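You operate a simulated robot arm through the tools that you are given. There is no shell and no other tool. Be economical: measure what you need, move in short steps, check, and stop when the job is done.

You are at the controls of a simulated robot arm. One attempt, no reset.

Task
Set the blue and pink cases in the muffin tin and fill each about two thirds with batter.
Fine: the jug goes back. Set down upright: batter jug.

The check looks at the end state, three seconds after you hand in, the way a careful person would. Anything else that was tipped, shoved, dropped, spilled or broken makes it a failure.

Robot
A 7-joint arm with a two-finger parallel gripper, fixed in place. Base frame: the origin is at the foot of the arm, x ahead of it, y to its left, z up. Lengths are in m, angles in degrees, forces in N, time in s.
With the tool pointing down near the work surface it reaches from about 0.34 to 0.76 m from the base axis. Its first joint turns from -115.0 to 115.0 degrees. Payload 3.91 kg.
The TCP is the grasp point between the finger pads, 0.03 m short of the fingertips. In the tool frame z runs along the fingers and y along their closing line. The gripper opens to 0.11 m. The fingers are 0.02 m wide and 0.01 m thick; the gripper's body (0.048 by 0.112 m) begins 0.055 m behind the TCP.
Orientation is that of the tool frame in the base frame, as a unit quaternion [w, x, y, z]. With the fingers straight down and closing along the base's y, the tool's x points along the base's -x, its y along +y and its z along -z.

Tools
- The arm moves only by the tool servo_tool. Its argument "plan" is a list of rows, each a list of 7 numbers: the shift along the base's x, y, z in units of 250 mm (1.0 is 250 mm), then the turn, a rotation vector about the base's x, y, z in units of 180 degrees (1.0 is 180 degrees), then the gripper command, from -1 (fully open) to 1 (shut), values between in proportion. In form: [[tx, ty, tz, rx, ry, rz, hand], ...]. A call has 1 to 12 rows; each row is the pose to reach, as a shift and turn from the pose commanded when the call began. A call with a number of a shift or a turn outside -1 to 1 is refused whole. A row lasts 0.2 s, in which the tool goes at most 0.05 m and 8.6 degrees; a call with a longer step from one row to the next is refused whole, and so is a gripper value outside its range. A pose out of reach is approached as far as the arm can. The call stops where the force on the tool passes 60 N (or 10 N more than at its start, if that is more) or the arm is blocked; 0.2 s more then pass. The fingers move at their own pace (about 0.108 m/s each) and stop on an object; they squeeze with about 39 N. The grip force told is the motor's: it shows also when the fingers shut on nothing. Time passes only in rows, and 0.2 s behind the last, so rows that repeat a pose let the fingers close. It gives the time, the measured TCP pose, the force on the tool (base axes), the opening and the grip force at its end, in the units of the frame above (readings bear some noise), with the torque about the TCP (base axes, N m) and any sound that the robot's microphone picked up.
- Cameras (640 x 400 px; columns grow to the right, rows downward): "scene" is fixed at [0.2195, -0.4988, 1.4885]; the picture's right is [0.58, -0.81, 0.00], its down [-0.43, -0.31, -0.85] and it looks along [0.69, 0.50, -0.52] (base axes); focal length 361 px, centre (320, 200). "wrist" rides on the gripper at [0.072, 0.017, -0.103] in the tool frame; the picture's right is [-0.23, 0.97, 0.00], its down [-0.76, -0.18, -0.62] and it looks along [-0.61, -0.14, 0.78] (tool axes); focal length 222 px, centre (320, 200). There is no depth. A picture from a camera that has moved, and an enlarged one, comes with that camera's place and axes in the base frame and with its lens.
- grab_frame(camera): a new picture of that camera. No time passes.
- raise_lower(by): slides the trunk up (or, below 0, down) by that many m; the arm rides with it, the base frame stays. It gives what a move gives, with no picture.
- close_up(camera, box): a new picture of the part [left, top, right, bottom] of that camera's present view, enlarged. No time passes.
- job_done(): hands the job in; it is judged then, once.

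Work in short steps. Places have to be worked out from the pictures, the camera data and where the tool is seen: move nearer, look again, correct. Check each grasp and each placing, and mend what went wrong. You have 120 turns and 68 pictures in all, those below and enlarged ones among them. Open the gripper and draw the arm clear of the work before you hand the job in, unless the task says otherwise; then end with one line.

The tools are called after "Call:" as a command line: name --pt "numbers of a row" for each row, then --argument value for the rest, lists and objects as JSON in quotes. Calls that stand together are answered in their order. servo_tool: Moves the arm, as the interface text tells. Its arguments: {"type":"object","properties":{"plan":{"type":"array","items":{"type":"array","items":{"type":"number"}}}},"required":["plan"]} The other tools are called the same way: raise_lower (by) slides the trunk up or down; grab_frame (camera) takes a picture; close_up (camera, box) takes an enlarged picture of a part of a camera's view; job_done () hands the job in.

At the start:

```text
clock: 0.0
tool_pos: [0.42, -0.2124, 1.3159]
orientation: [0.0, 0.0, 1.0, 0.0]
wrist_force: [-0.6, 0.3, 0.1]
moment: [-0.02, -0.01, 0.0]
grip_width: 0.11
finger_force: 0.0
trunk travel left (down, up): [-0.825, 0.165]
```

scene: 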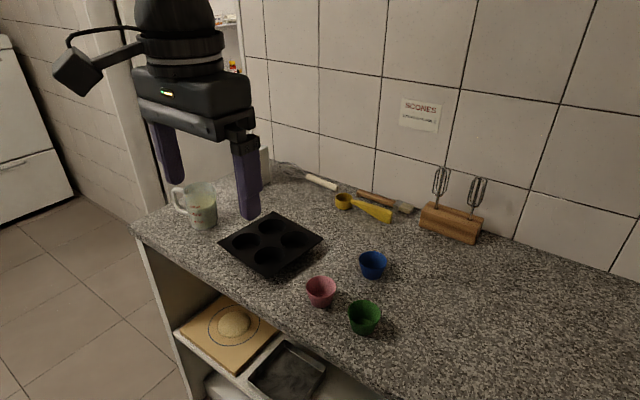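
wrist: 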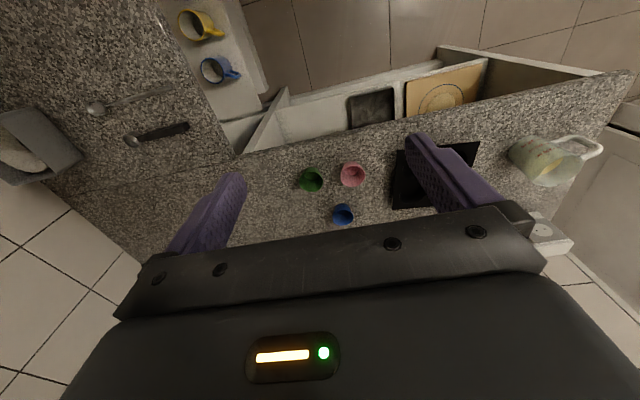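

The two views put the counter near z≈0.9, with blue near (0.80,-0.23), pink (0.67,-0.18), the tin (0.74,0.04) and the jug (0.71,0.26). I'll look closer.

Call:
close_up --camera "scene" --box '[210, 200, 410, 340]'

Call:
close_up --camera "scene" --box '[130, 150, 290, 250]'

Call:
close_up --camera "wrist" --box '[270, 120, 630, 260]'

```text
2.86 times, centred on (310, 270) of scene
camera zoom: at [0.2195, -0.4988, 1.4885], right [0.58, -0.81, 0.0], down [-0.43, -0.31, -0.85], along [0.69, 0.5, -0.52], focal length 1032 px, centre (349, 0)
```

zoom: 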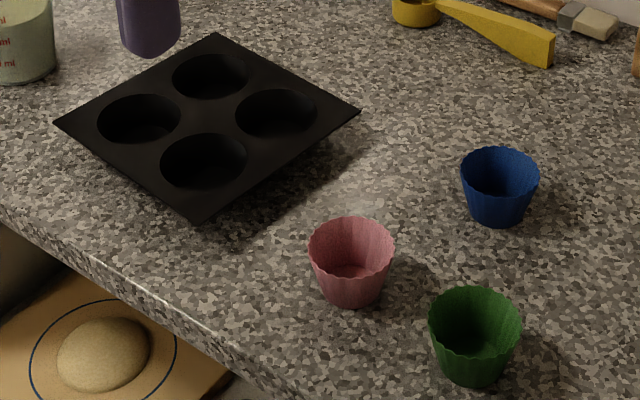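

```text
4.00 times, centred on (210, 200) of scene
camera zoom: at [0.2195, -0.4988, 1.4885], right [0.58, -0.81, 0.0], down [-0.43, -0.31, -0.85], along [0.69, 0.5, -0.52], focal length 1445 px, centre (760, 200)
```

zoom: 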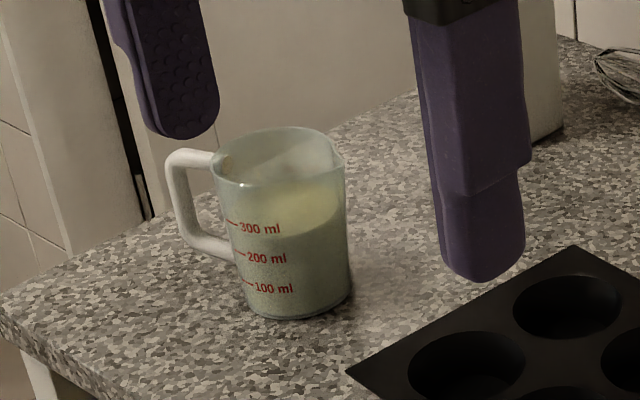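

```text
1.78 times, centred on (450, 190) of wrist
camera zoom: at [0.3481, -0.195, 1.4201], right [0.23, 0.97, 0.0], down [0.76, -0.18, 0.62], along [0.61, -0.14, -0.78], focal length 395 px, centre (89, 218)
```

zoom: 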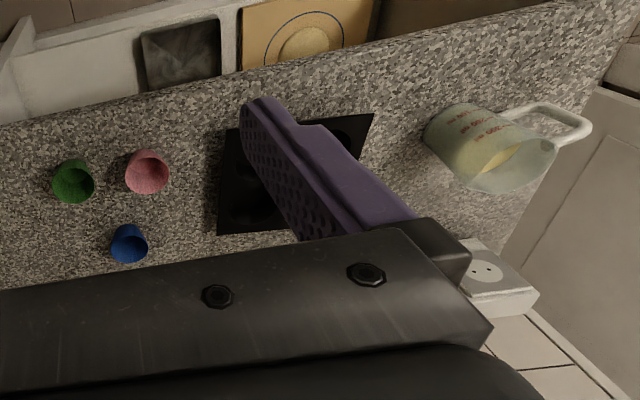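

The two near wells of the tin are around (0.69,-0.01) and (0.70,0.07), with their centres about 0.083 apart. I'll lower the trunk and look from nearer to refine the positions.

Call:
raise_lower --by -0.2

Call:
servo_tool --pt "0.15 0.03 0 0 0 0 -1" --pt "0.3 0.06 0 0 0 0 -1" --pt "0.45 0.09 0 0 0 0 -1" --pt "0.6 0.12 0 0 0 0 -1"

Call:
grab_frame --camera "wrist"

Call:
grab_frame --camera "scene"

```text
clock: 2.2
tool_pos: [0.4211, -0.2122, 1.1163]
orientation: [0.0, -0.001, 1.0, 0.0]
wrist_force: [-0.6, 0.0, -0.3]
moment: [-0.02, -0.01, -0.02]
grip_width: 0.11
finger_force: 0.0
trunk travel left (down, up): [-0.625, 0.365]
```

```text
clock: 3.2
tool_pos: [0.571, -0.1825, 1.115]
orientation: [-0.001, 0.0, 1.0, 0.001]
wrist_force: [0.4, 0.0, 1.1]
moment: [0.01, 0.01, -0.02]
grip_width: 0.1102
finger_force: 0.1
trunk travel left (down, up): [-0.625, 0.365]
```

```text
62 pictures are left
camera wrist: at [0.4985, -0.1664, 1.2194], right [0.23, 0.97, 0.0], down [0.76, -0.18, 0.62], along [0.61, -0.14, -0.78], focal length 222 px, centre (320, 200)
```

wrist: 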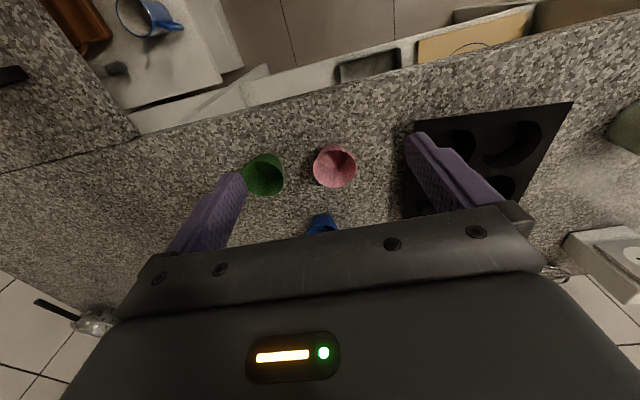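

```text
61 pictures are left
```

scene: 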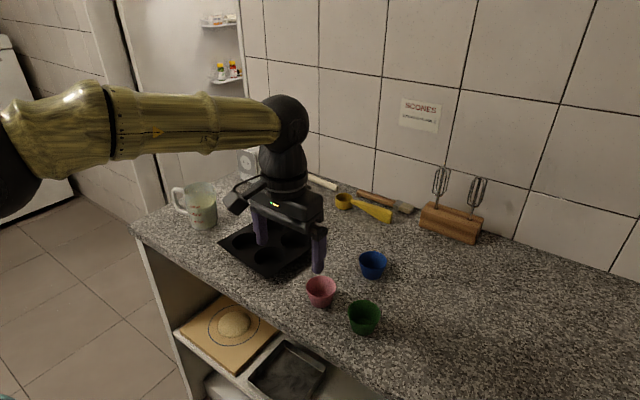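

Pink is near (0.664,-0.18). I want the fingers to close along x, so the cases can sit side by side in the near wells. I'll turn the tool -90° about z while moving above pink.

Call:
servo_tool --pt "0.04 0 0 0 0 -0.0455 -1" --pt "0.08 0 -0.03 0 0 -0.091 -1" --pt "0.12 0 -0.06 0 0 -0.1365 -1" --pt "0.16 0 -0.09 0 0 -0.182 -1" --pt "0.2 0 -0.12 0 0 -0.2275 -1" --pt "0.24 0 -0.15 0 0 -0.273 -1" --pt "0.27 0 -0.18 0 0 -0.3185 -1" --pt "0.3 0 -0.2 0 0 -0.364 -1" --pt "0.33 0 -0.2 0 0 -0.4095 -1" --pt "0.36 0 -0.2 0 0 -0.455 -1" --pt "0.37 0 -0.2 0 0 -0.5 -1" --pt "0.37 0 -0.2 0 0 -0.5 -1"

Call:
grab_frame --camera "wrist"

Call:
close_up --camera "scene" --box '[210, 180, 410, 320]'

```text
clock: 5.8
tool_pos: [0.6621, -0.18, 1.0662]
orientation: [0.001, 0.708, 0.706, -0.001]
wrist_force: [-0.2, -0.2, 0.0]
moment: [-0.01, 0.02, 0.02]
grip_width: 0.1099
finger_force: 0.0
trunk travel left (down, up): [-0.625, 0.365]
```

```text
60 pictures are left
camera wrist: at [0.68, -0.1092, 1.1697], right [0.97, -0.23, 0.0], down [-0.18, -0.76, 0.62], along [-0.14, -0.61, -0.78], focal length 222 px, centre (320, 200)
```

wrist: 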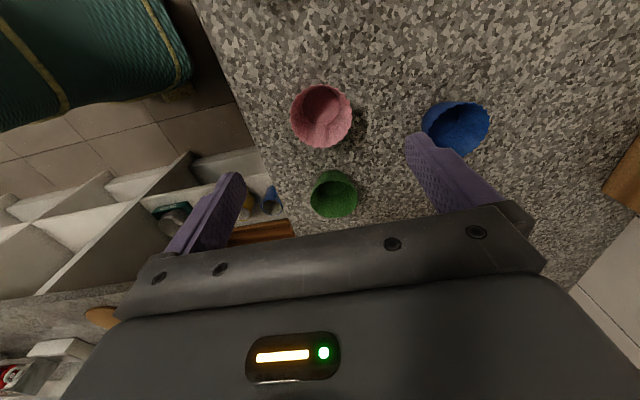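

```text
2.86 times, centred on (310, 250) of scene
camera zoom: at [0.2195, -0.4988, 1.4885], right [0.58, -0.81, 0.0], down [-0.43, -0.31, -0.85], along [0.69, 0.5, -0.52], focal length 1032 px, centre (349, 57)
```

zoom: 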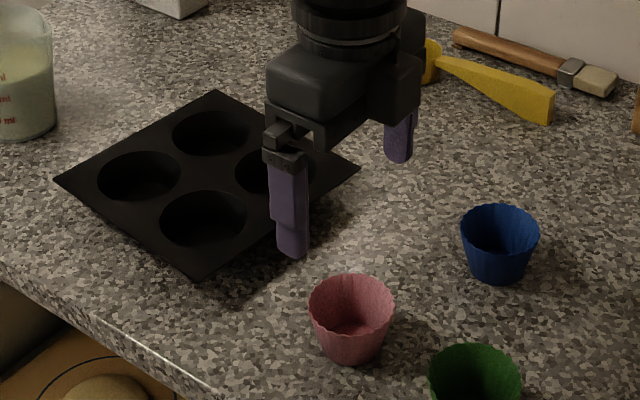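

From here pink's rim is centred near (0.665,-0.182) at z≈0.938, about 62 mm across. I'll descend around it with the fingertips about 12 mm below the rim.

Call:
servo_tool --pt "0.012 -0.008 -0.1 0 0 0 -1" --pt "0.012 -0.008 -0.2 0 0 0 -1" --pt "0.012 -0.008 -0.3 0 0 0 -0.7" --pt "0.012 -0.008 -0.38 0 0 0 -0.6" --pt "0.012 -0.008 -0.44 0 0 0 -0.6" --pt "0.012 -0.008 -0.44 0 0 0 -0.6"

Call:
close_up --camera "scene" --box '[260, 230, 400, 330]'

Call:
grab_frame --camera "wrist"

```text
clock: 7.2
tool_pos: [0.6658, -0.1843, 0.9552]
orientation: [0.0, 0.708, 0.707, 0.0]
wrist_force: [0.9, -0.2, -0.1]
moment: [0.01, 0.01, 0.0]
grip_width: 0.0881
finger_force: 0.1
trunk travel left (down, up): [-0.625, 0.365]
```

```text
4.00 times, centred on (330, 280) of scene
camera zoom: at [0.2195, -0.4988, 1.4885], right [0.58, -0.81, 0.0], down [-0.43, -0.31, -0.85], along [0.69, 0.5, -0.52], focal length 1445 px, centre (280, -120)
```

zoom: 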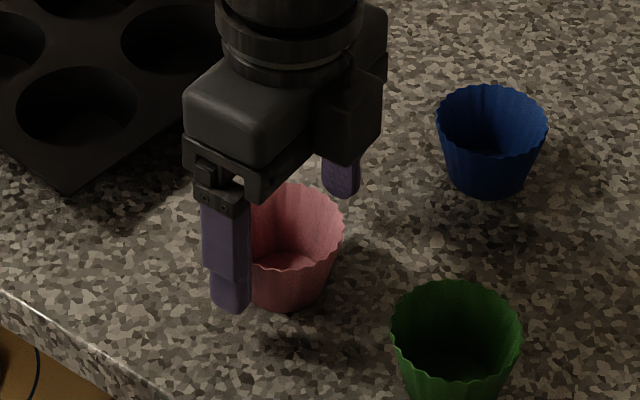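

```text
57 pictures are left
camera wrist: at [0.6824, -0.1125, 1.0601], right [0.97, -0.23, 0.0], down [-0.18, -0.76, 0.62], along [-0.14, -0.61, -0.78], focal length 222 px, centre (320, 200)
```

wrist: 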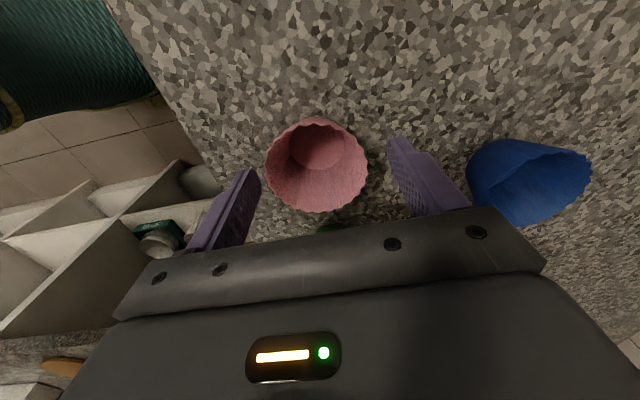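

The fingers straddle pink and its centre is about 3 mm to +y of the TCP. I'll correct that and close gently.

Call:
servo_tool --pt "0 0.012 0 0 0 0 -0.5" --pt "0 0.012 0 0 0 0 -0.2" --pt "0 0.012 0 0 0 0 0.0" --pt "0 0.012 0 0 0 0 0.05" --pt "0 0.012 0 0 0 0 0.05"

Call:
grab_frame --camera "wrist"

```text
clock: 8.4
tool_pos: [0.6661, -0.1827, 0.9563]
orientation: [0.0, 0.707, 0.707, 0.0]
wrist_force: [0.2, -0.1, 0.2]
moment: [0.01, -0.02, 0.01]
grip_width: 0.0534
finger_force: 1.1
trunk travel left (down, up): [-0.625, 0.365]
```

```text
56 pictures are left
camera wrist: at [0.6825, -0.1094, 1.0603], right [0.97, -0.23, 0.0], down [-0.18, -0.76, 0.62], along [-0.14, -0.61, -0.78], focal length 222 px, centre (320, 200)
```

wrist: 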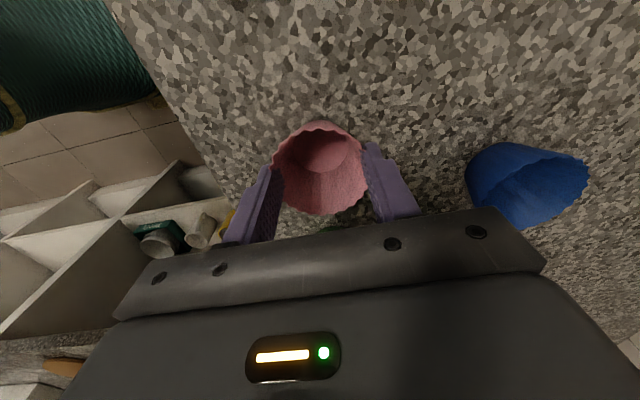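

The fingers are in contact with a light force, and the case may be soft. I'll tighten slightly and lift.

Call:
servo_tool --pt "0 0 0 0 0 0 0.12" --pt "0 0 0 0 0 0 0.12" --pt "0 0 0.04 0 0 0 0.12" --pt "0 0 0.1 0 0 0 0.12" --pt "0 0 0.15 0 0 0 0.12"

Call:
grab_frame --camera "wrist"

Call:
close_up --camera "scene" --box '[260, 230, 400, 330]'

```text
clock: 9.6
tool_pos: [0.6654, -0.1796, 0.9926]
orientation: [0.001, 0.707, 0.707, 0.0]
wrist_force: [0.5, -0.4, -1.3]
moment: [-0.02, 0.0, 0.02]
grip_width: 0.0513
finger_force: 38.7
trunk travel left (down, up): [-0.625, 0.365]
```

```text
55 pictures are left
camera wrist: at [0.6827, -0.1086, 1.0973], right [0.97, -0.23, 0.0], down [-0.18, -0.76, 0.62], along [-0.14, -0.61, -0.78], focal length 222 px, centre (320, 200)
```

wrist: 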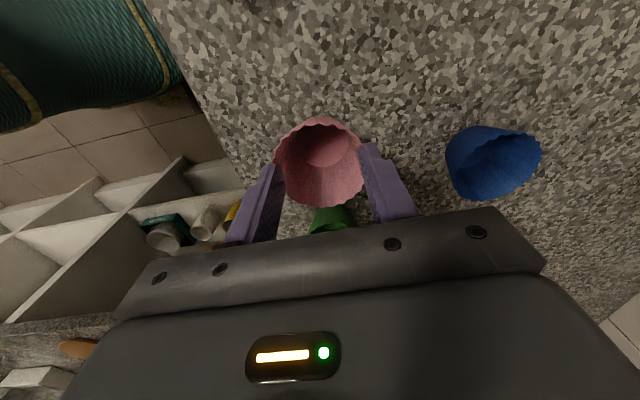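

```text
4.00 times, centred on (330, 280) of scene
camera zoom: at [0.2195, -0.4988, 1.4885], right [0.58, -0.81, 0.0], down [-0.43, -0.31, -0.85], along [0.69, 0.5, -0.52], focal length 1445 px, centre (280, -120)
```

zoom: 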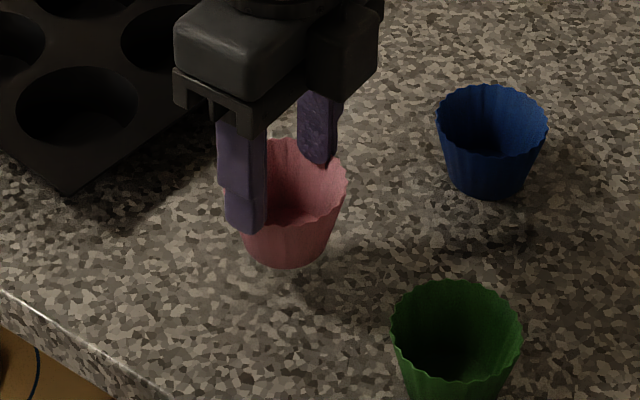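

Pink is held securely. I'll raise it and carry it over the left near well at about (0.70,0.07).

Call:
servo_tool --pt "0 0 0.12 0 0 0 0.12" --pt "0.02 0.16 0.16 0 0 0 0.12" --pt "0.05 0.33 0.16 0 0 0 0.12" --pt "0.08 0.5 0.16 0 0 0 0.12" --pt "0.11 0.67 0.16 0 0 0 0.12" --pt "0.14 0.84 0.16 0 0 0 0.12" --pt "0.14 1.0 0.16 0 0 0 0.12" --pt "0.14 1.0 0.16 0 0 0 0.12"

Call:
grab_frame --camera "wrist"

Call:
close_up --camera "scene" --box '[200, 180, 340, 280]'

```text
clock: 11.4
tool_pos: [0.7, 0.0701, 1.034]
orientation: [0.0, 0.707, 0.707, 0.0]
wrist_force: [0.3, -0.6, -0.5]
moment: [-0.03, -0.01, -0.05]
grip_width: 0.0503
finger_force: 39.3
trunk travel left (down, up): [-0.625, 0.365]
```

```text
53 pictures are left
camera wrist: at [0.7166, 0.1422, 1.1389], right [0.97, -0.23, 0.0], down [-0.18, -0.76, 0.62], along [-0.14, -0.61, -0.78], focal length 222 px, centre (320, 200)
```

wrist: 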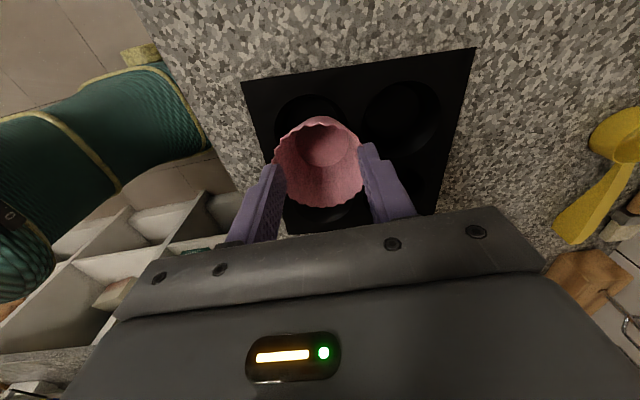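

```text
4.00 times, centred on (270, 230) of scene
camera zoom: at [0.2195, -0.4988, 1.4885], right [0.58, -0.81, 0.0], down [-0.43, -0.31, -0.85], along [0.69, 0.5, -0.52], focal length 1445 px, centre (520, 80)
```

zoom: 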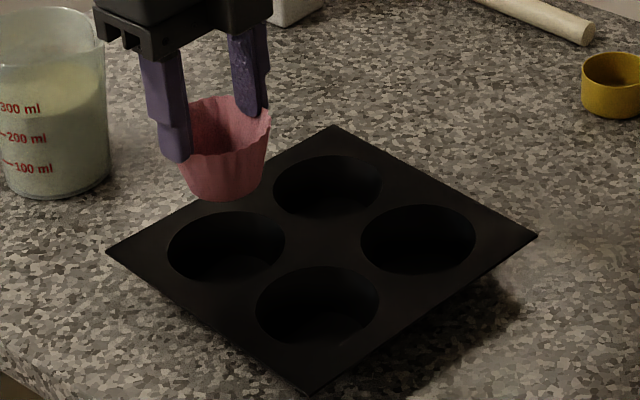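

Both cameras agree if the tin top is at z≈0.935 and the left near well is centred at about (0.691,0.066). I'll shift by (-9,-3) mm and lower until the fingertips are just above the tin.

Call:
servo_tool --pt "-0.036 -0.014 0 0 0 0 0.12" --pt "-0.036 -0.014 -0.06 0 0 0 0.12" --pt "-0.036 -0.014 -0.12 0 0 0 0.12" --pt "-0.036 -0.014 -0.18 0 0 0 0.12" --pt "-0.036 -0.014 -0.22 0 0 0 0.12" --pt "-0.036 -0.014 -0.22 0 0 0 0.12"

Call:
grab_frame --camera "wrist"

Call:
close_up --camera "scene" --box '[200, 180, 340, 280]'

```text
clock: 12.8
tool_pos: [0.6911, 0.0675, 0.9779]
orientation: [-0.001, 0.707, 0.707, 0.0]
wrist_force: [-0.4, -1.6, 0.5]
moment: [-0.07, 0.01, -0.02]
grip_width: 0.0502
finger_force: 38.9
trunk travel left (down, up): [-0.625, 0.365]
```

```text
51 pictures are left
camera wrist: at [0.7088, 0.1396, 1.0821], right [0.97, -0.23, 0.0], down [-0.18, -0.76, 0.62], along [-0.14, -0.61, -0.78], focal length 222 px, centre (320, 200)
```

wrist: 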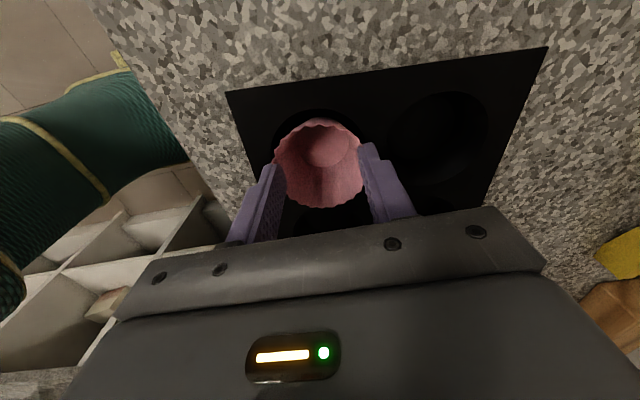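

```text
4.00 times, centred on (270, 230) of scene
camera zoom: at [0.2195, -0.4988, 1.4885], right [0.58, -0.81, 0.0], down [-0.43, -0.31, -0.85], along [0.69, 0.5, -0.52], focal length 1445 px, centre (520, 80)
```

zoom: 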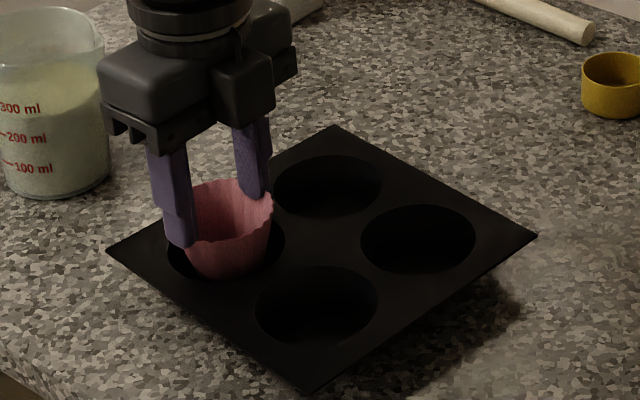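

Pink is centred over its well. I'll lower a little more and release.

Call:
servo_tool --pt "0 0 -0.02 0 0 0 0.12" --pt "0 0 -0.032 0 0 0 0.12" --pt "0 0 -0.032 0 0 0 -0.1" --pt "0 0 -0.032 0 0 0 -0.35" --pt "0 0 -0.032 0 0 0 -0.5" --pt "0 0 0.05 0 0 0 -0.5" --pt "0 0 0.2 0 0 0 -0.5" --pt "0 0 0.3 0 0 0 -0.5"

Call:
grab_frame --camera "wrist"

Call:
close_up --camera "scene" --box '[200, 180, 340, 280]'

```text
clock: 14.6
tool_pos: [0.691, 0.0662, 1.0522]
orientation: [0.0, 0.707, 0.707, 0.0]
wrist_force: [0.9, -0.5, -0.1]
moment: [-0.03, -0.01, -0.02]
grip_width: 0.0824
finger_force: 0.1
trunk travel left (down, up): [-0.625, 0.365]
```

```text
49 pictures are left
camera wrist: at [0.7085, 0.1386, 1.1564], right [0.97, -0.23, 0.0], down [-0.18, -0.76, 0.62], along [-0.14, -0.61, -0.78], focal length 222 px, centre (320, 200)
```

wrist: 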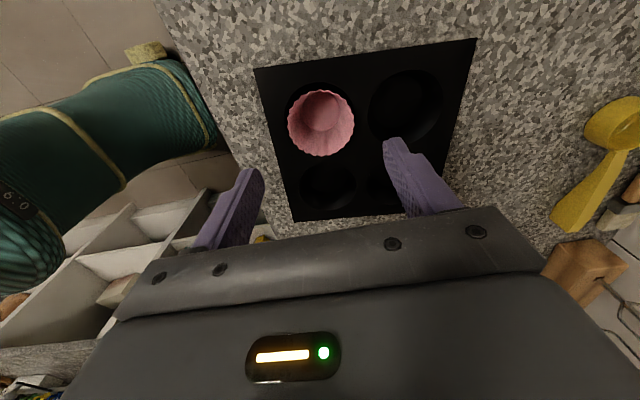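

```text
4.00 times, centred on (270, 230) of scene
camera zoom: at [0.2195, -0.4988, 1.4885], right [0.58, -0.81, 0.0], down [-0.43, -0.31, -0.85], along [0.69, 0.5, -0.52], focal length 1445 px, centre (520, 80)
```

zoom: 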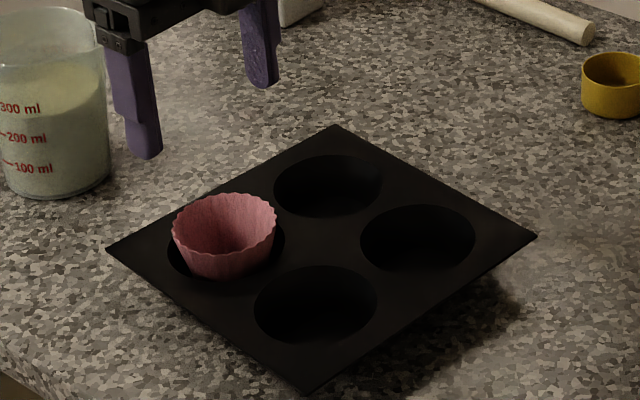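

Pink is in its well, but I want to check whether it sits level.

Call:
close_up --camera "scene" --box '[230, 220, 290, 260]'

Call:
close_up --camera "wrist" --box '[250, 70, 400, 170]'

```text
10.00 times, centred on (260, 240) of scene
camera zoom: at [0.2195, -0.4988, 1.4885], right [0.58, -0.81, 0.0], down [-0.43, -0.31, -0.85], along [0.69, 0.5, -0.52], focal length 3612 px, centre (920, -200)
```

zoom: 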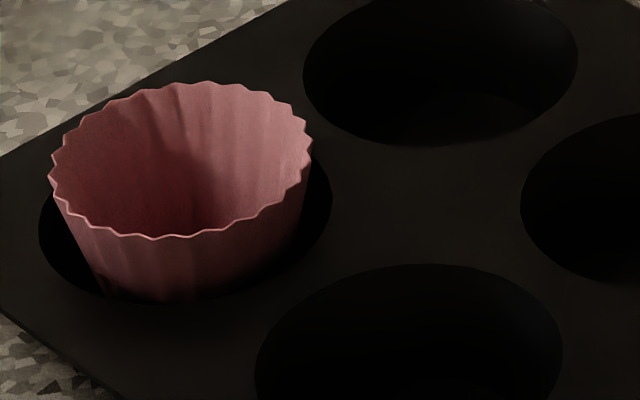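

```text
4.00 times, centred on (325, 120) of wrist
camera zoom: at [0.7085, 0.1386, 1.1564], right [0.97, -0.23, 0.0], down [-0.18, -0.76, 0.62], along [-0.14, -0.61, -0.78], focal length 888 px, centre (300, 520)
```

zoom: 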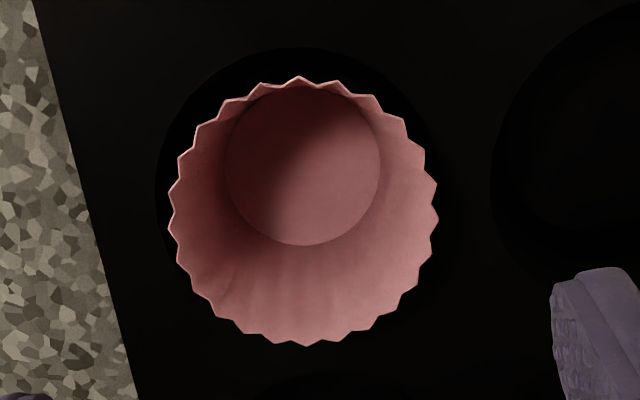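

Pink sits level. Blue is at radius ≈0.83, beyond vertical reach, so I'll use a tool tilted outward about 25°. First I'll yaw +60° while moving toward blue, then tilt.

Call:
servo_tool --pt "0 -0.12 0.04 0 0 0.042 -0.5" --pt "0.01 -0.25 0.04 0 0 0.084 -0.5" --pt "0.02 -0.38 0.04 0 0 0.126 -0.5" --pt "0.03 -0.51 0.04 0 0 0.168 -0.5" --pt "0.04 -0.64 0.04 0 0 0.21 -0.5" --pt "0.04 -0.77 0.04 0 0 0.252 -0.5" --pt "0.04 -0.9 0.04 0 0 0.294 -0.5" --pt "0.04 -1.0 0.04 0 0 0.333 -0.5"

Call:
servo_tool --pt "0.06 -0.04 0 -0.0174 -0.03 0 -0.5" --pt "0.12 -0.08 0 -0.0348 -0.06 0 -0.5" --pt "0.18 -0.1 0 -0.052 -0.09 0 -0.5" --pt "0.24 -0.12 0 -0.0694 -0.12 0 -0.5" --pt "0.28 -0.14 0 -0.0694 -0.12 0 -0.5" --pt "0.28 -0.14 0 -0.0694 -0.12 0 -0.5"

Call:
grab_frame --camera "wrist"

Call:
close_up --camera "scene" --box '[280, 180, 440, 300]'

```text
clock: 16.4
tool_pos: [0.7007, -0.1845, 1.0616]
orientation: [0.0, 0.258, 0.966, 0.001]
wrist_force: [-0.1, 0.4, -0.1]
moment: [-0.01, 0.04, -0.03]
grip_width: 0.0825
finger_force: 0.0
trunk travel left (down, up): [-0.625, 0.365]
```

```text
clock: 17.8
tool_pos: [0.7732, -0.2199, 1.0636]
orientation: [0.209, 0.254, 0.943, -0.056]
wrist_force: [0.4, -0.4, -0.4]
moment: [0.01, 0.03, 0.01]
grip_width: 0.0823
finger_force: 0.0
trunk travel left (down, up): [-0.625, 0.365]
```

```text
45 pictures are left
camera wrist: at [0.6864, -0.15, 1.1271], right [0.67, 0.74, 0.1], down [0.28, -0.37, 0.89], along [0.69, -0.56, -0.45], focal length 222 px, centre (320, 200)
```

wrist: 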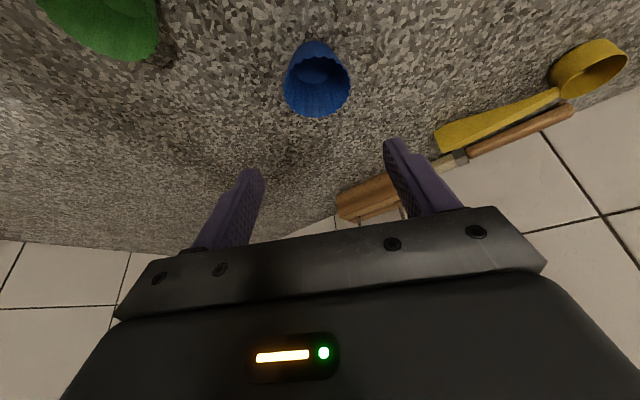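

```text
3.33 times, centred on (360, 240) of scene
camera zoom: at [0.2195, -0.4988, 1.4885], right [0.58, -0.81, 0.0], down [-0.43, -0.31, -0.85], along [0.69, 0.5, -0.52], focal length 1204 px, centre (187, 67)
```

zoom: 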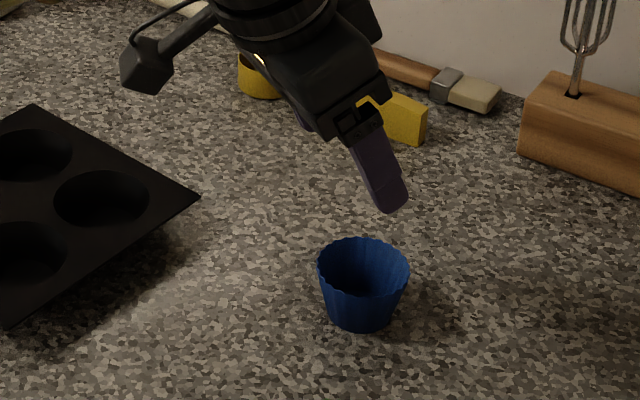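

The tilted pose is reached, and the wrist view confirms blue at about (0.798,-0.228). I'll align above it and descend part-way to check.

Call:
servo_tool --pt "0.075 -0.016 0 0 0 0 -0.5" --pt "0.075 -0.016 -0.1 0 0 0 -0.6" --pt "0.075 -0.016 -0.2 0 0 0 -0.6" --pt "0.075 -0.016 -0.3 0 0 0 -0.6" --pt "0.075 -0.016 -0.3 0 0 0 -0.6"

Call:
grab_frame --camera "wrist"

Call:
close_up --camera "scene" --box '[320, 200, 440, 300]'

```text
clock: 19.0
tool_pos: [0.7991, -0.2264, 0.9889]
orientation: [0.208, 0.254, 0.943, -0.057]
wrist_force: [0.5, 0.1, 0.7]
moment: [0.0, 0.02, 0.01]
grip_width: 0.0882
finger_force: 0.1
out of reach, approached as far as the arm can: row 1, 4, 5
trunk travel left (down, up): [-0.625, 0.365]
```

```text
43 pictures are left
camera wrist: at [0.7124, -0.1569, 1.0527], right [0.67, 0.74, 0.1], down [0.28, -0.37, 0.89], along [0.69, -0.56, -0.45], focal length 222 px, centre (320, 200)
```

wrist: 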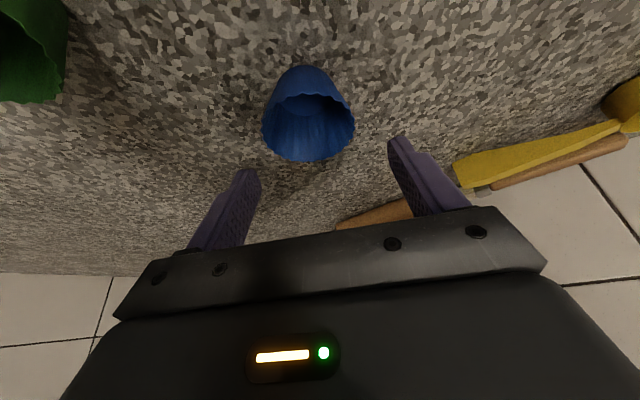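

```text
4.00 times, centred on (380, 250) of scene
camera zoom: at [0.2195, -0.4988, 1.4885], right [0.58, -0.81, 0.0], down [-0.43, -0.31, -0.85], along [0.69, 0.5, -0.52], focal length 1445 px, centre (80, 0)
```

zoom: 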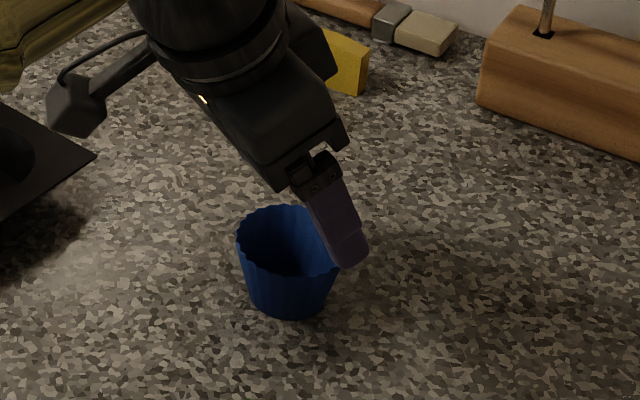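

The arm is at its reach limit at this height. I'll lift the arm and lower the trunk, so the shoulder sits lower and the reach extends.

Call:
servo_tool --pt "0 0 -0.1 0 0 0 -0.6" --pt "-0.02 0 0.1 0 0 0 -0.6" --pt "-0.04 0 0.3 0 0 0 -0.6" --pt "-0.04 0 0.45 0 0 0 -0.6" --pt "-0.04 0 0.6 0 0 0 -0.6" --pt "-0.04 0 0.6 0 0 0 -0.6"

Call:
raise_lower --by -0.13

```text
refused: row 2 steps farther than a row can; nothing moved
```

```text
clock: 20.0
tool_pos: [0.8009, -0.2268, 0.9314]
orientation: [0.233, 0.251, 0.938, -0.061]
wrist_force: [-7.5, 5.6, 17.6]
moment: [-0.59, 0.53, -0.57]
grip_width: 0.0877
finger_force: 0.0
trunk travel left (down, up): [-0.542, 0.448]
stopped: the force on the tool passed its limit at 75 N (the readings are from after the stop); the commanded pose is now the measured one
```

My arm move was refused, so the trunk lowering pressed the tool down until it stopped. I'll check what it touched before anything else.

Call:
grab_frame --camera "wrist"

Call:
close_up --camera "scene" --box '[320, 200, 440, 300]'

```text
41 pictures are left
camera wrist: at [0.7111, -0.1562, 0.9899], right [0.66, 0.74, 0.11], down [0.24, -0.35, 0.91], along [0.71, -0.57, -0.41], focal length 222 px, centre (320, 200)
```

wrist: 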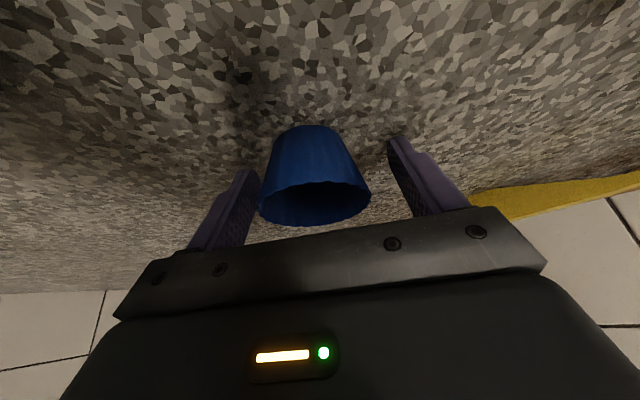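

```text
4.00 times, centred on (380, 250) of scene
camera zoom: at [0.2195, -0.4988, 1.4885], right [0.58, -0.81, 0.0], down [-0.43, -0.31, -0.85], along [0.69, 0.5, -0.52], focal length 1445 px, centre (80, 0)
```

zoom: 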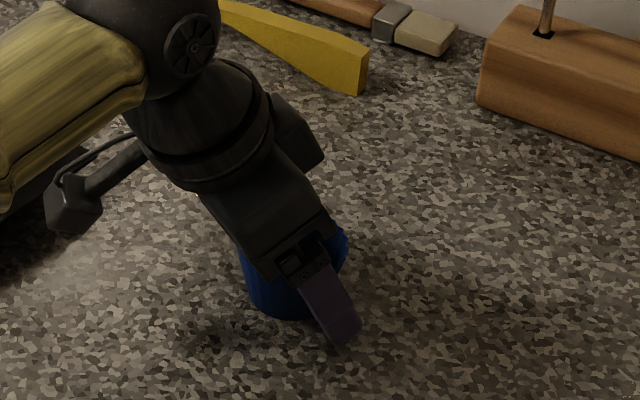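

The fingertips touched only the counter (z≈0.90) on both sides of blue, and the cup is undisturbed. I'll raise the tool to grasp height and centre it.

Call:
servo_tool --pt "0 0 0.05 0 0 0 -0.6" --pt "0 0 0.1 0 0 0 -0.6" --pt "-0.02 0.008 0.1 0 0 0 -0.6" --pt "-0.03 0.008 0.1 0 0 0 -0.6"

Call:
grab_frame --camera "wrist"

```text
clock: 21.0
tool_pos: [0.7953, -0.2271, 0.9505]
orientation: [0.226, 0.252, 0.939, -0.06]
wrist_force: [0.5, 0.5, 0.2]
moment: [0.0, 0.01, 0.0]
grip_width: 0.0879
finger_force: 0.1
trunk travel left (down, up): [-0.542, 0.448]
```

```text
39 pictures are left
camera wrist: at [0.7076, -0.1566, 1.0105], right [0.66, 0.74, 0.1], down [0.25, -0.35, 0.9], along [0.71, -0.57, -0.42], focal length 222 px, centre (320, 200)
```

wrist: 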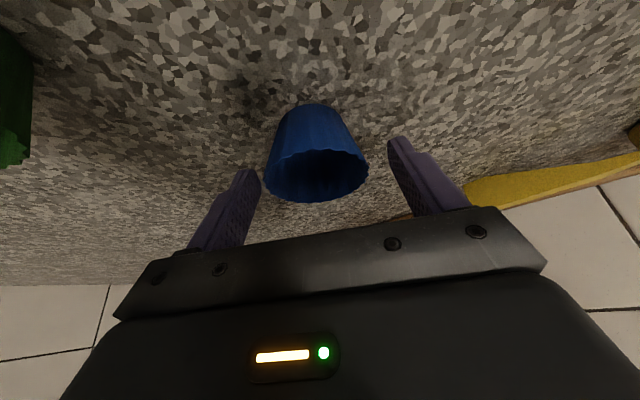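

It is well centred. I'll raise 5 mm and close.

Call:
servo_tool --pt "-0.012 0.004 0.022 0 0 0 -0.5" --pt "-0.012 0.004 0.022 0 0 0 -0.2" --pt "-0.012 0.004 0.022 0 0 0 0.05" --pt "-0.012 0.004 0.022 0 0 0 0.14" --pt "-0.012 0.004 0.022 0 0 0 0.14" --pt "-0.012 0.004 0.06 0 0 0 0.14" --pt "-0.012 0.004 0.12 0 0 0 0.14" --pt "-0.012 0.004 0.2 0 0 0 0.14"

Call:
grab_frame --camera "wrist"

Call:
grab_frame --camera "scene"

```text
clock: 22.8
tool_pos: [0.7835, -0.2254, 0.9975]
orientation: [0.228, 0.252, 0.939, -0.06]
wrist_force: [-1.0, 0.0, -0.8]
moment: [0.0, 0.01, -0.01]
grip_width: 0.0513
finger_force: 38.7
out of reach, approached as far as the arm can: row 1, 2, 3, 4, 5, 8
trunk travel left (down, up): [-0.542, 0.448]
```

```text
38 pictures are left
camera wrist: at [0.6956, -0.1537, 1.0572], right [0.66, 0.74, 0.11], down [0.25, -0.35, 0.9], along [0.71, -0.57, -0.42], focal length 222 px, centre (320, 200)
```

wrist: 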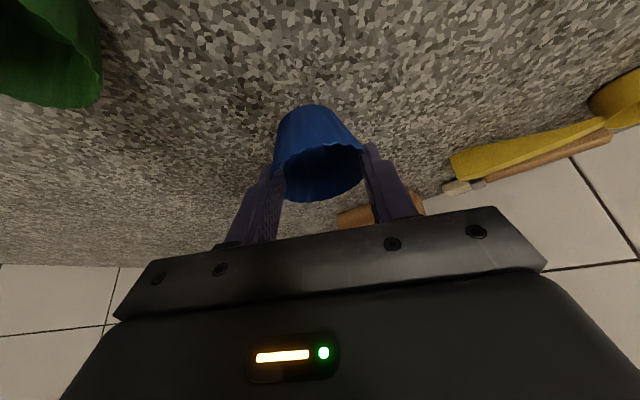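

```text
37 pictures are left
```

scene: 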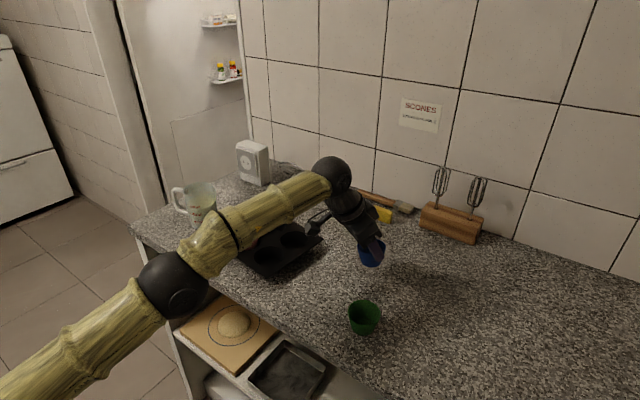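

Blue is held upright. I'll raise the trunk for clearance, then carry it toward the right near well with a -20° yaw.

Call:
raise_lower --by 0.083

Call:
servo_tool --pt "-0.05 0.1 0 0 0 -0.02 0.14" --pt "-0.1 0.22 0 0 0 -0.04 0.14" --pt "-0.16 0.34 0 0 0 -0.06 0.14" --pt "-0.22 0.46 0 0 0 -0.08 0.14" --pt "-0.28 0.58 0 0 0 -0.1 0.14" --pt "-0.34 0.7 0 0 0 -0.111 0.14" --pt "-0.39 0.82 0 0 0 -0.111 0.14" --pt "-0.39 0.82 0 0 0 -0.111 0.14"

Call:
grab_frame --camera "wrist"

Call:
close_up --camera "scene" --box '[200, 180, 340, 280]'

```text
clock: 24.0
tool_pos: [0.785, -0.2246, 1.0792]
orientation: [0.227, 0.251, 0.939, -0.06]
wrist_force: [0.3, -0.7, -1.4]
moment: [0.0, 0.0, 0.01]
grip_width: 0.0511
finger_force: 38.9
trunk travel left (down, up): [-0.625, 0.365]
```

```text
clock: 25.8
tool_pos: [0.6859, -0.0181, 1.0806]
orientation: [0.213, 0.411, 0.881, -0.099]
wrist_force: [-0.9, -0.1, -0.3]
moment: [-0.01, 0.02, -0.03]
grip_width: 0.0508
finger_force: 39.0
trunk travel left (down, up): [-0.625, 0.365]
```

```text
36 pictures are left
camera wrist: at [0.6275, 0.0783, 1.139], right [0.88, 0.47, 0.11], down [0.12, -0.41, 0.9], along [0.47, -0.78, -0.42], focal length 222 px, centre (320, 200)
```

wrist: 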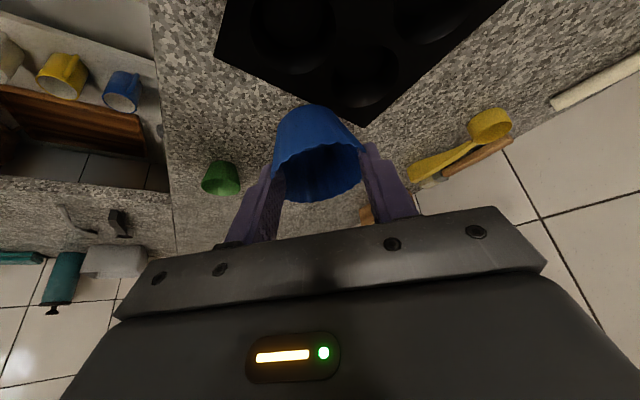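

```text
4.00 times, centred on (270, 230) of scene
camera zoom: at [0.2195, -0.4988, 1.4885], right [0.58, -0.81, 0.0], down [-0.43, -0.31, -0.85], along [0.69, 0.5, -0.52], focal length 1445 px, centre (520, 80)
```

zoom: 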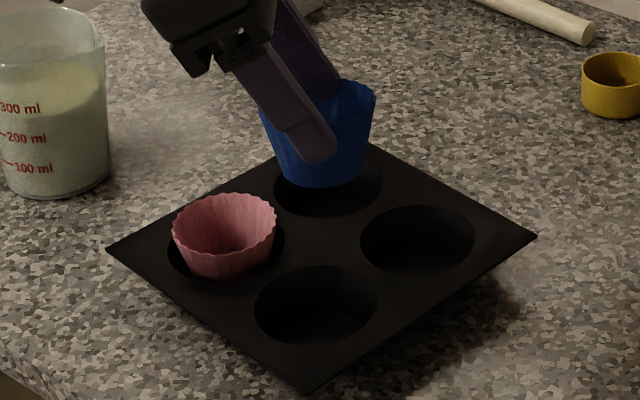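

Blue's bottom is near (0.690,-0.023) and the well is near (0.684,-0.017). I'll shift by (-6,+6) mm and lower partly.

Call:
servo_tool --pt "-0.024 0.024 -0.05 0 0 0 0.14" --pt "-0.024 0.024 -0.15 0 0 0 0.14" --pt "-0.024 0.024 -0.25 0 0 0 0.14" --pt "-0.024 0.024 -0.35 0 0 0 0.14" --pt "-0.024 0.024 -0.39 0 0 0 0.14" --pt "-0.024 0.024 -0.39 0 0 0 0.14"

Call:
grab_frame --camera "wrist"

Call:
close_up --camera "scene" --box '[200, 180, 340, 280]'

```text
clock: 27.2
tool_pos: [0.6796, -0.0134, 0.9829]
orientation: [0.214, 0.41, 0.881, -0.099]
wrist_force: [0.2, -0.4, 1.0]
moment: [0.0, -0.04, 0.02]
grip_width: 0.0507
finger_force: 38.8
trunk travel left (down, up): [-0.625, 0.365]
```

```text
34 pictures are left
camera wrist: at [0.6211, 0.083, 1.0423], right [0.88, 0.47, 0.11], down [0.12, -0.41, 0.9], along [0.47, -0.78, -0.42], focal length 222 px, centre (320, 200)
```

wrist: 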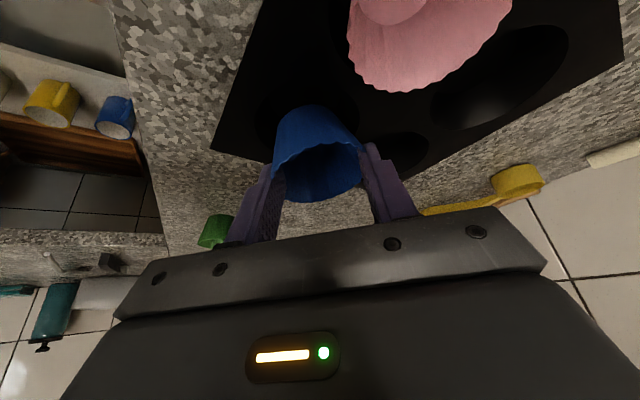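

```text
4.00 times, centred on (270, 230) of scene
camera zoom: at [0.2195, -0.4988, 1.4885], right [0.58, -0.81, 0.0], down [-0.43, -0.31, -0.85], along [0.69, 0.5, -0.52], focal length 1445 px, centre (520, 80)
```

zoom: 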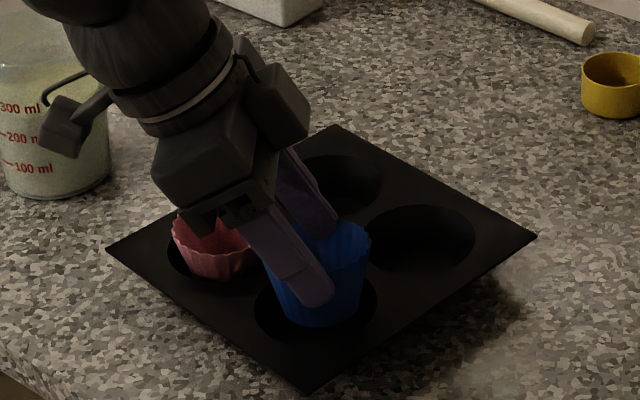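

Blue is inside its well. I'll lower about 12 mm, release and rise.

Call:
servo_tool --pt "0 0 -0.03 0 0 0 0.14" --pt "0 0 -0.048 0 0 0 0.14" --pt "0 0 -0.048 0 0 0 -0.1" --pt "0 0 -0.048 0 0 0 -0.3" --pt "0 0 -0.048 0 0 0 -0.45" --pt "0 0 0.03 0 0 0 -0.45" --pt "0 0 0.15 0 0 0 -0.45" --pt "0 0 0.3 0 0 0 -0.45"

Call:
close_up --camera "scene" --box '[200, 180, 340, 280]'

Call:
grab_frame --camera "wrist"

```text
clock: 29.0
tool_pos: [0.68, -0.0135, 1.0577]
orientation: [0.214, 0.411, 0.881, -0.099]
wrist_force: [0.2, 0.1, -0.2]
moment: [0.04, -0.02, 0.0]
grip_width: 0.0797
finger_force: 0.0
trunk travel left (down, up): [-0.625, 0.365]
```

```text
4.00 times, centred on (270, 230) of scene
camera zoom: at [0.2195, -0.4988, 1.4885], right [0.58, -0.81, 0.0], down [-0.43, -0.31, -0.85], along [0.69, 0.5, -0.52], focal length 1445 px, centre (520, 80)
```

zoom: 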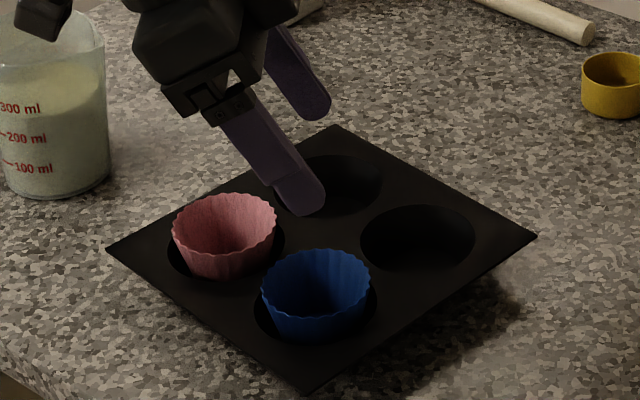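

```text
31 pictures are left
camera wrist: at [0.6216, 0.0825, 1.1172], right [0.88, 0.47, 0.11], down [0.12, -0.42, 0.9], along [0.47, -0.78, -0.42], focal length 222 px, centre (320, 200)
```

wrist: 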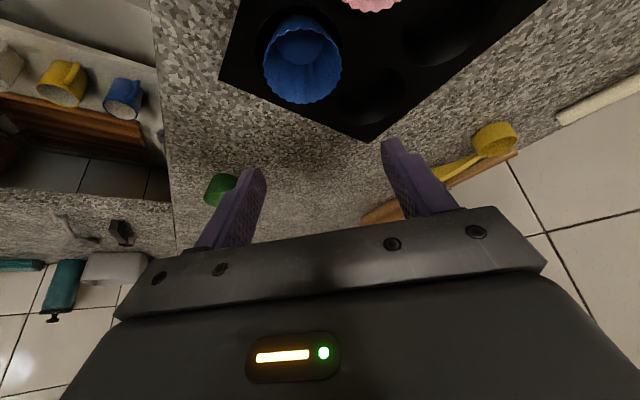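

Both cases are seated. From the views the jug is centred at about (0.711,0.251), with its rim at z≈1.012, ~85 mm across and its handle at azimuth ≈126°. I'll rise and move above it with a 15° lean, closing perpendicular to the handle and spout.

Call:
servo_tool --pt "0 0 0.18 0 0 0 -0.6" --pt "0.01 0.08 0.22 0.01 0.008 -0.004 -0.8" --pt "0.03 0.22 0.22 0.02 0.014 -0.008 -1" --pt "0.05 0.36 0.22 0.03 0.021 -0.012 -1" --pt "0.07 0.5 0.22 0.04 0.03 -0.016 -1" --pt "0.09 0.64 0.22 0.05 0.036 -0.02 -1" --pt "0.11 0.78 0.22 0.0571 0.0415 -0.022 -1" --pt "0.12 0.9 0.22 0.0571 0.0415 -0.022 -1" --pt "0.12 1.0 0.22 0.0571 0.0415 -0.022 -1" --pt "0.12 1.0 0.22 0.0571 0.0415 -0.022 -1"

Call:
grab_frame --camera "wrist"

Call:
close_up --camera "scene" --box '[130, 130, 290, 250]'

```text
clock: 31.2
tool_pos: [0.6866, 0.2317, 1.1034]
orientation: [0.115, 0.451, 0.884, -0.054]
wrist_force: [-0.4, 0.2, -0.4]
moment: [-0.01, -0.01, 0.02]
grip_width: 0.11
finger_force: 0.1
out of reach, approached as far as the arm can: row 7, 8, 9, 10
trunk travel left (down, up): [-0.625, 0.365]
```

```text
30 pictures are left
camera wrist: at [0.6424, 0.319, 1.1867], right [0.92, 0.39, 0.07], down [0.19, -0.58, 0.79], along [0.35, -0.71, -0.61], focal length 222 px, centre (320, 200)
```

wrist: 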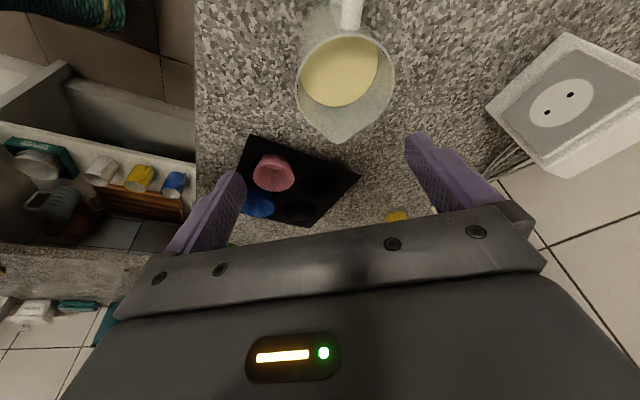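

```text
3.33 times, centred on (210, 190) of scene
camera zoom: at [0.2195, -0.4988, 1.4885], right [0.58, -0.81, 0.0], down [-0.43, -0.31, -0.85], along [0.69, 0.5, -0.52], focal length 1204 px, centre (687, 233)
```

zoom: 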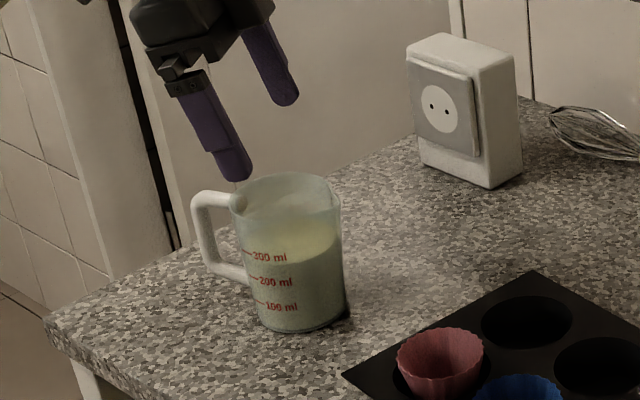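

The jug is aligned, with its centre at about (0.707,0.255) and its spout at azimuth ≈ -65°. The arm is near its reach limit, so I'll raise the arm and lower the trunk in separate verified steps.

Call:
servo_tool --pt "0 0 0.15 0 0 0 -1" --pt "0 0 0.3 0 0 0 -1" --pt "0 0 0.45 0 0 0 -1" --pt "0 0 0.6 0 0 0 -1" --pt "0 0 0.6 0 0 0 -1"

```text
clock: 32.4
tool_pos: [0.6381, 0.211, 1.2065]
orientation: [0.115, 0.45, 0.884, -0.053]
wrist_force: [0.9, 0.1, 0.6]
moment: [-0.01, 0.03, -0.02]
grip_width: 0.1096
finger_force: 0.0
out of reach, approached as far as the arm can: row 1, 2, 3, 4, 5
trunk travel left (down, up): [-0.625, 0.365]
```

Going higher reduces the reach, so the arm should work lower relative to the trunk. I'll come back down to 1.06 with the yaw correction and aim over the jug.

Call:
servo_tool --pt "0.04 0.02 -0.15 0 0 -0.02 -1" --pt "0.1 0.06 -0.3 0 0 -0.04 -1" --pt "0.16 0.1 -0.42 0 0 -0.056 -1" --pt "0.22 0.14 -0.5 0 0 -0.056 -1" --pt "0.28 0.18 -0.54 0 0 -0.056 -1" --pt "0.28 0.18 -0.54 0 0 -0.056 -1"

```text
clock: 33.8
tool_pos: [0.6838, 0.249, 1.0639]
orientation: [0.109, 0.526, 0.841, -0.062]
wrist_force: [0.1, -0.5, -1.3]
moment: [-0.01, 0.0, 0.01]
grip_width: 0.11
finger_force: 0.0
out of reach, approached as far as the arm can: row 1, 2, 4, 5, 6
trunk travel left (down, up): [-0.625, 0.365]
```

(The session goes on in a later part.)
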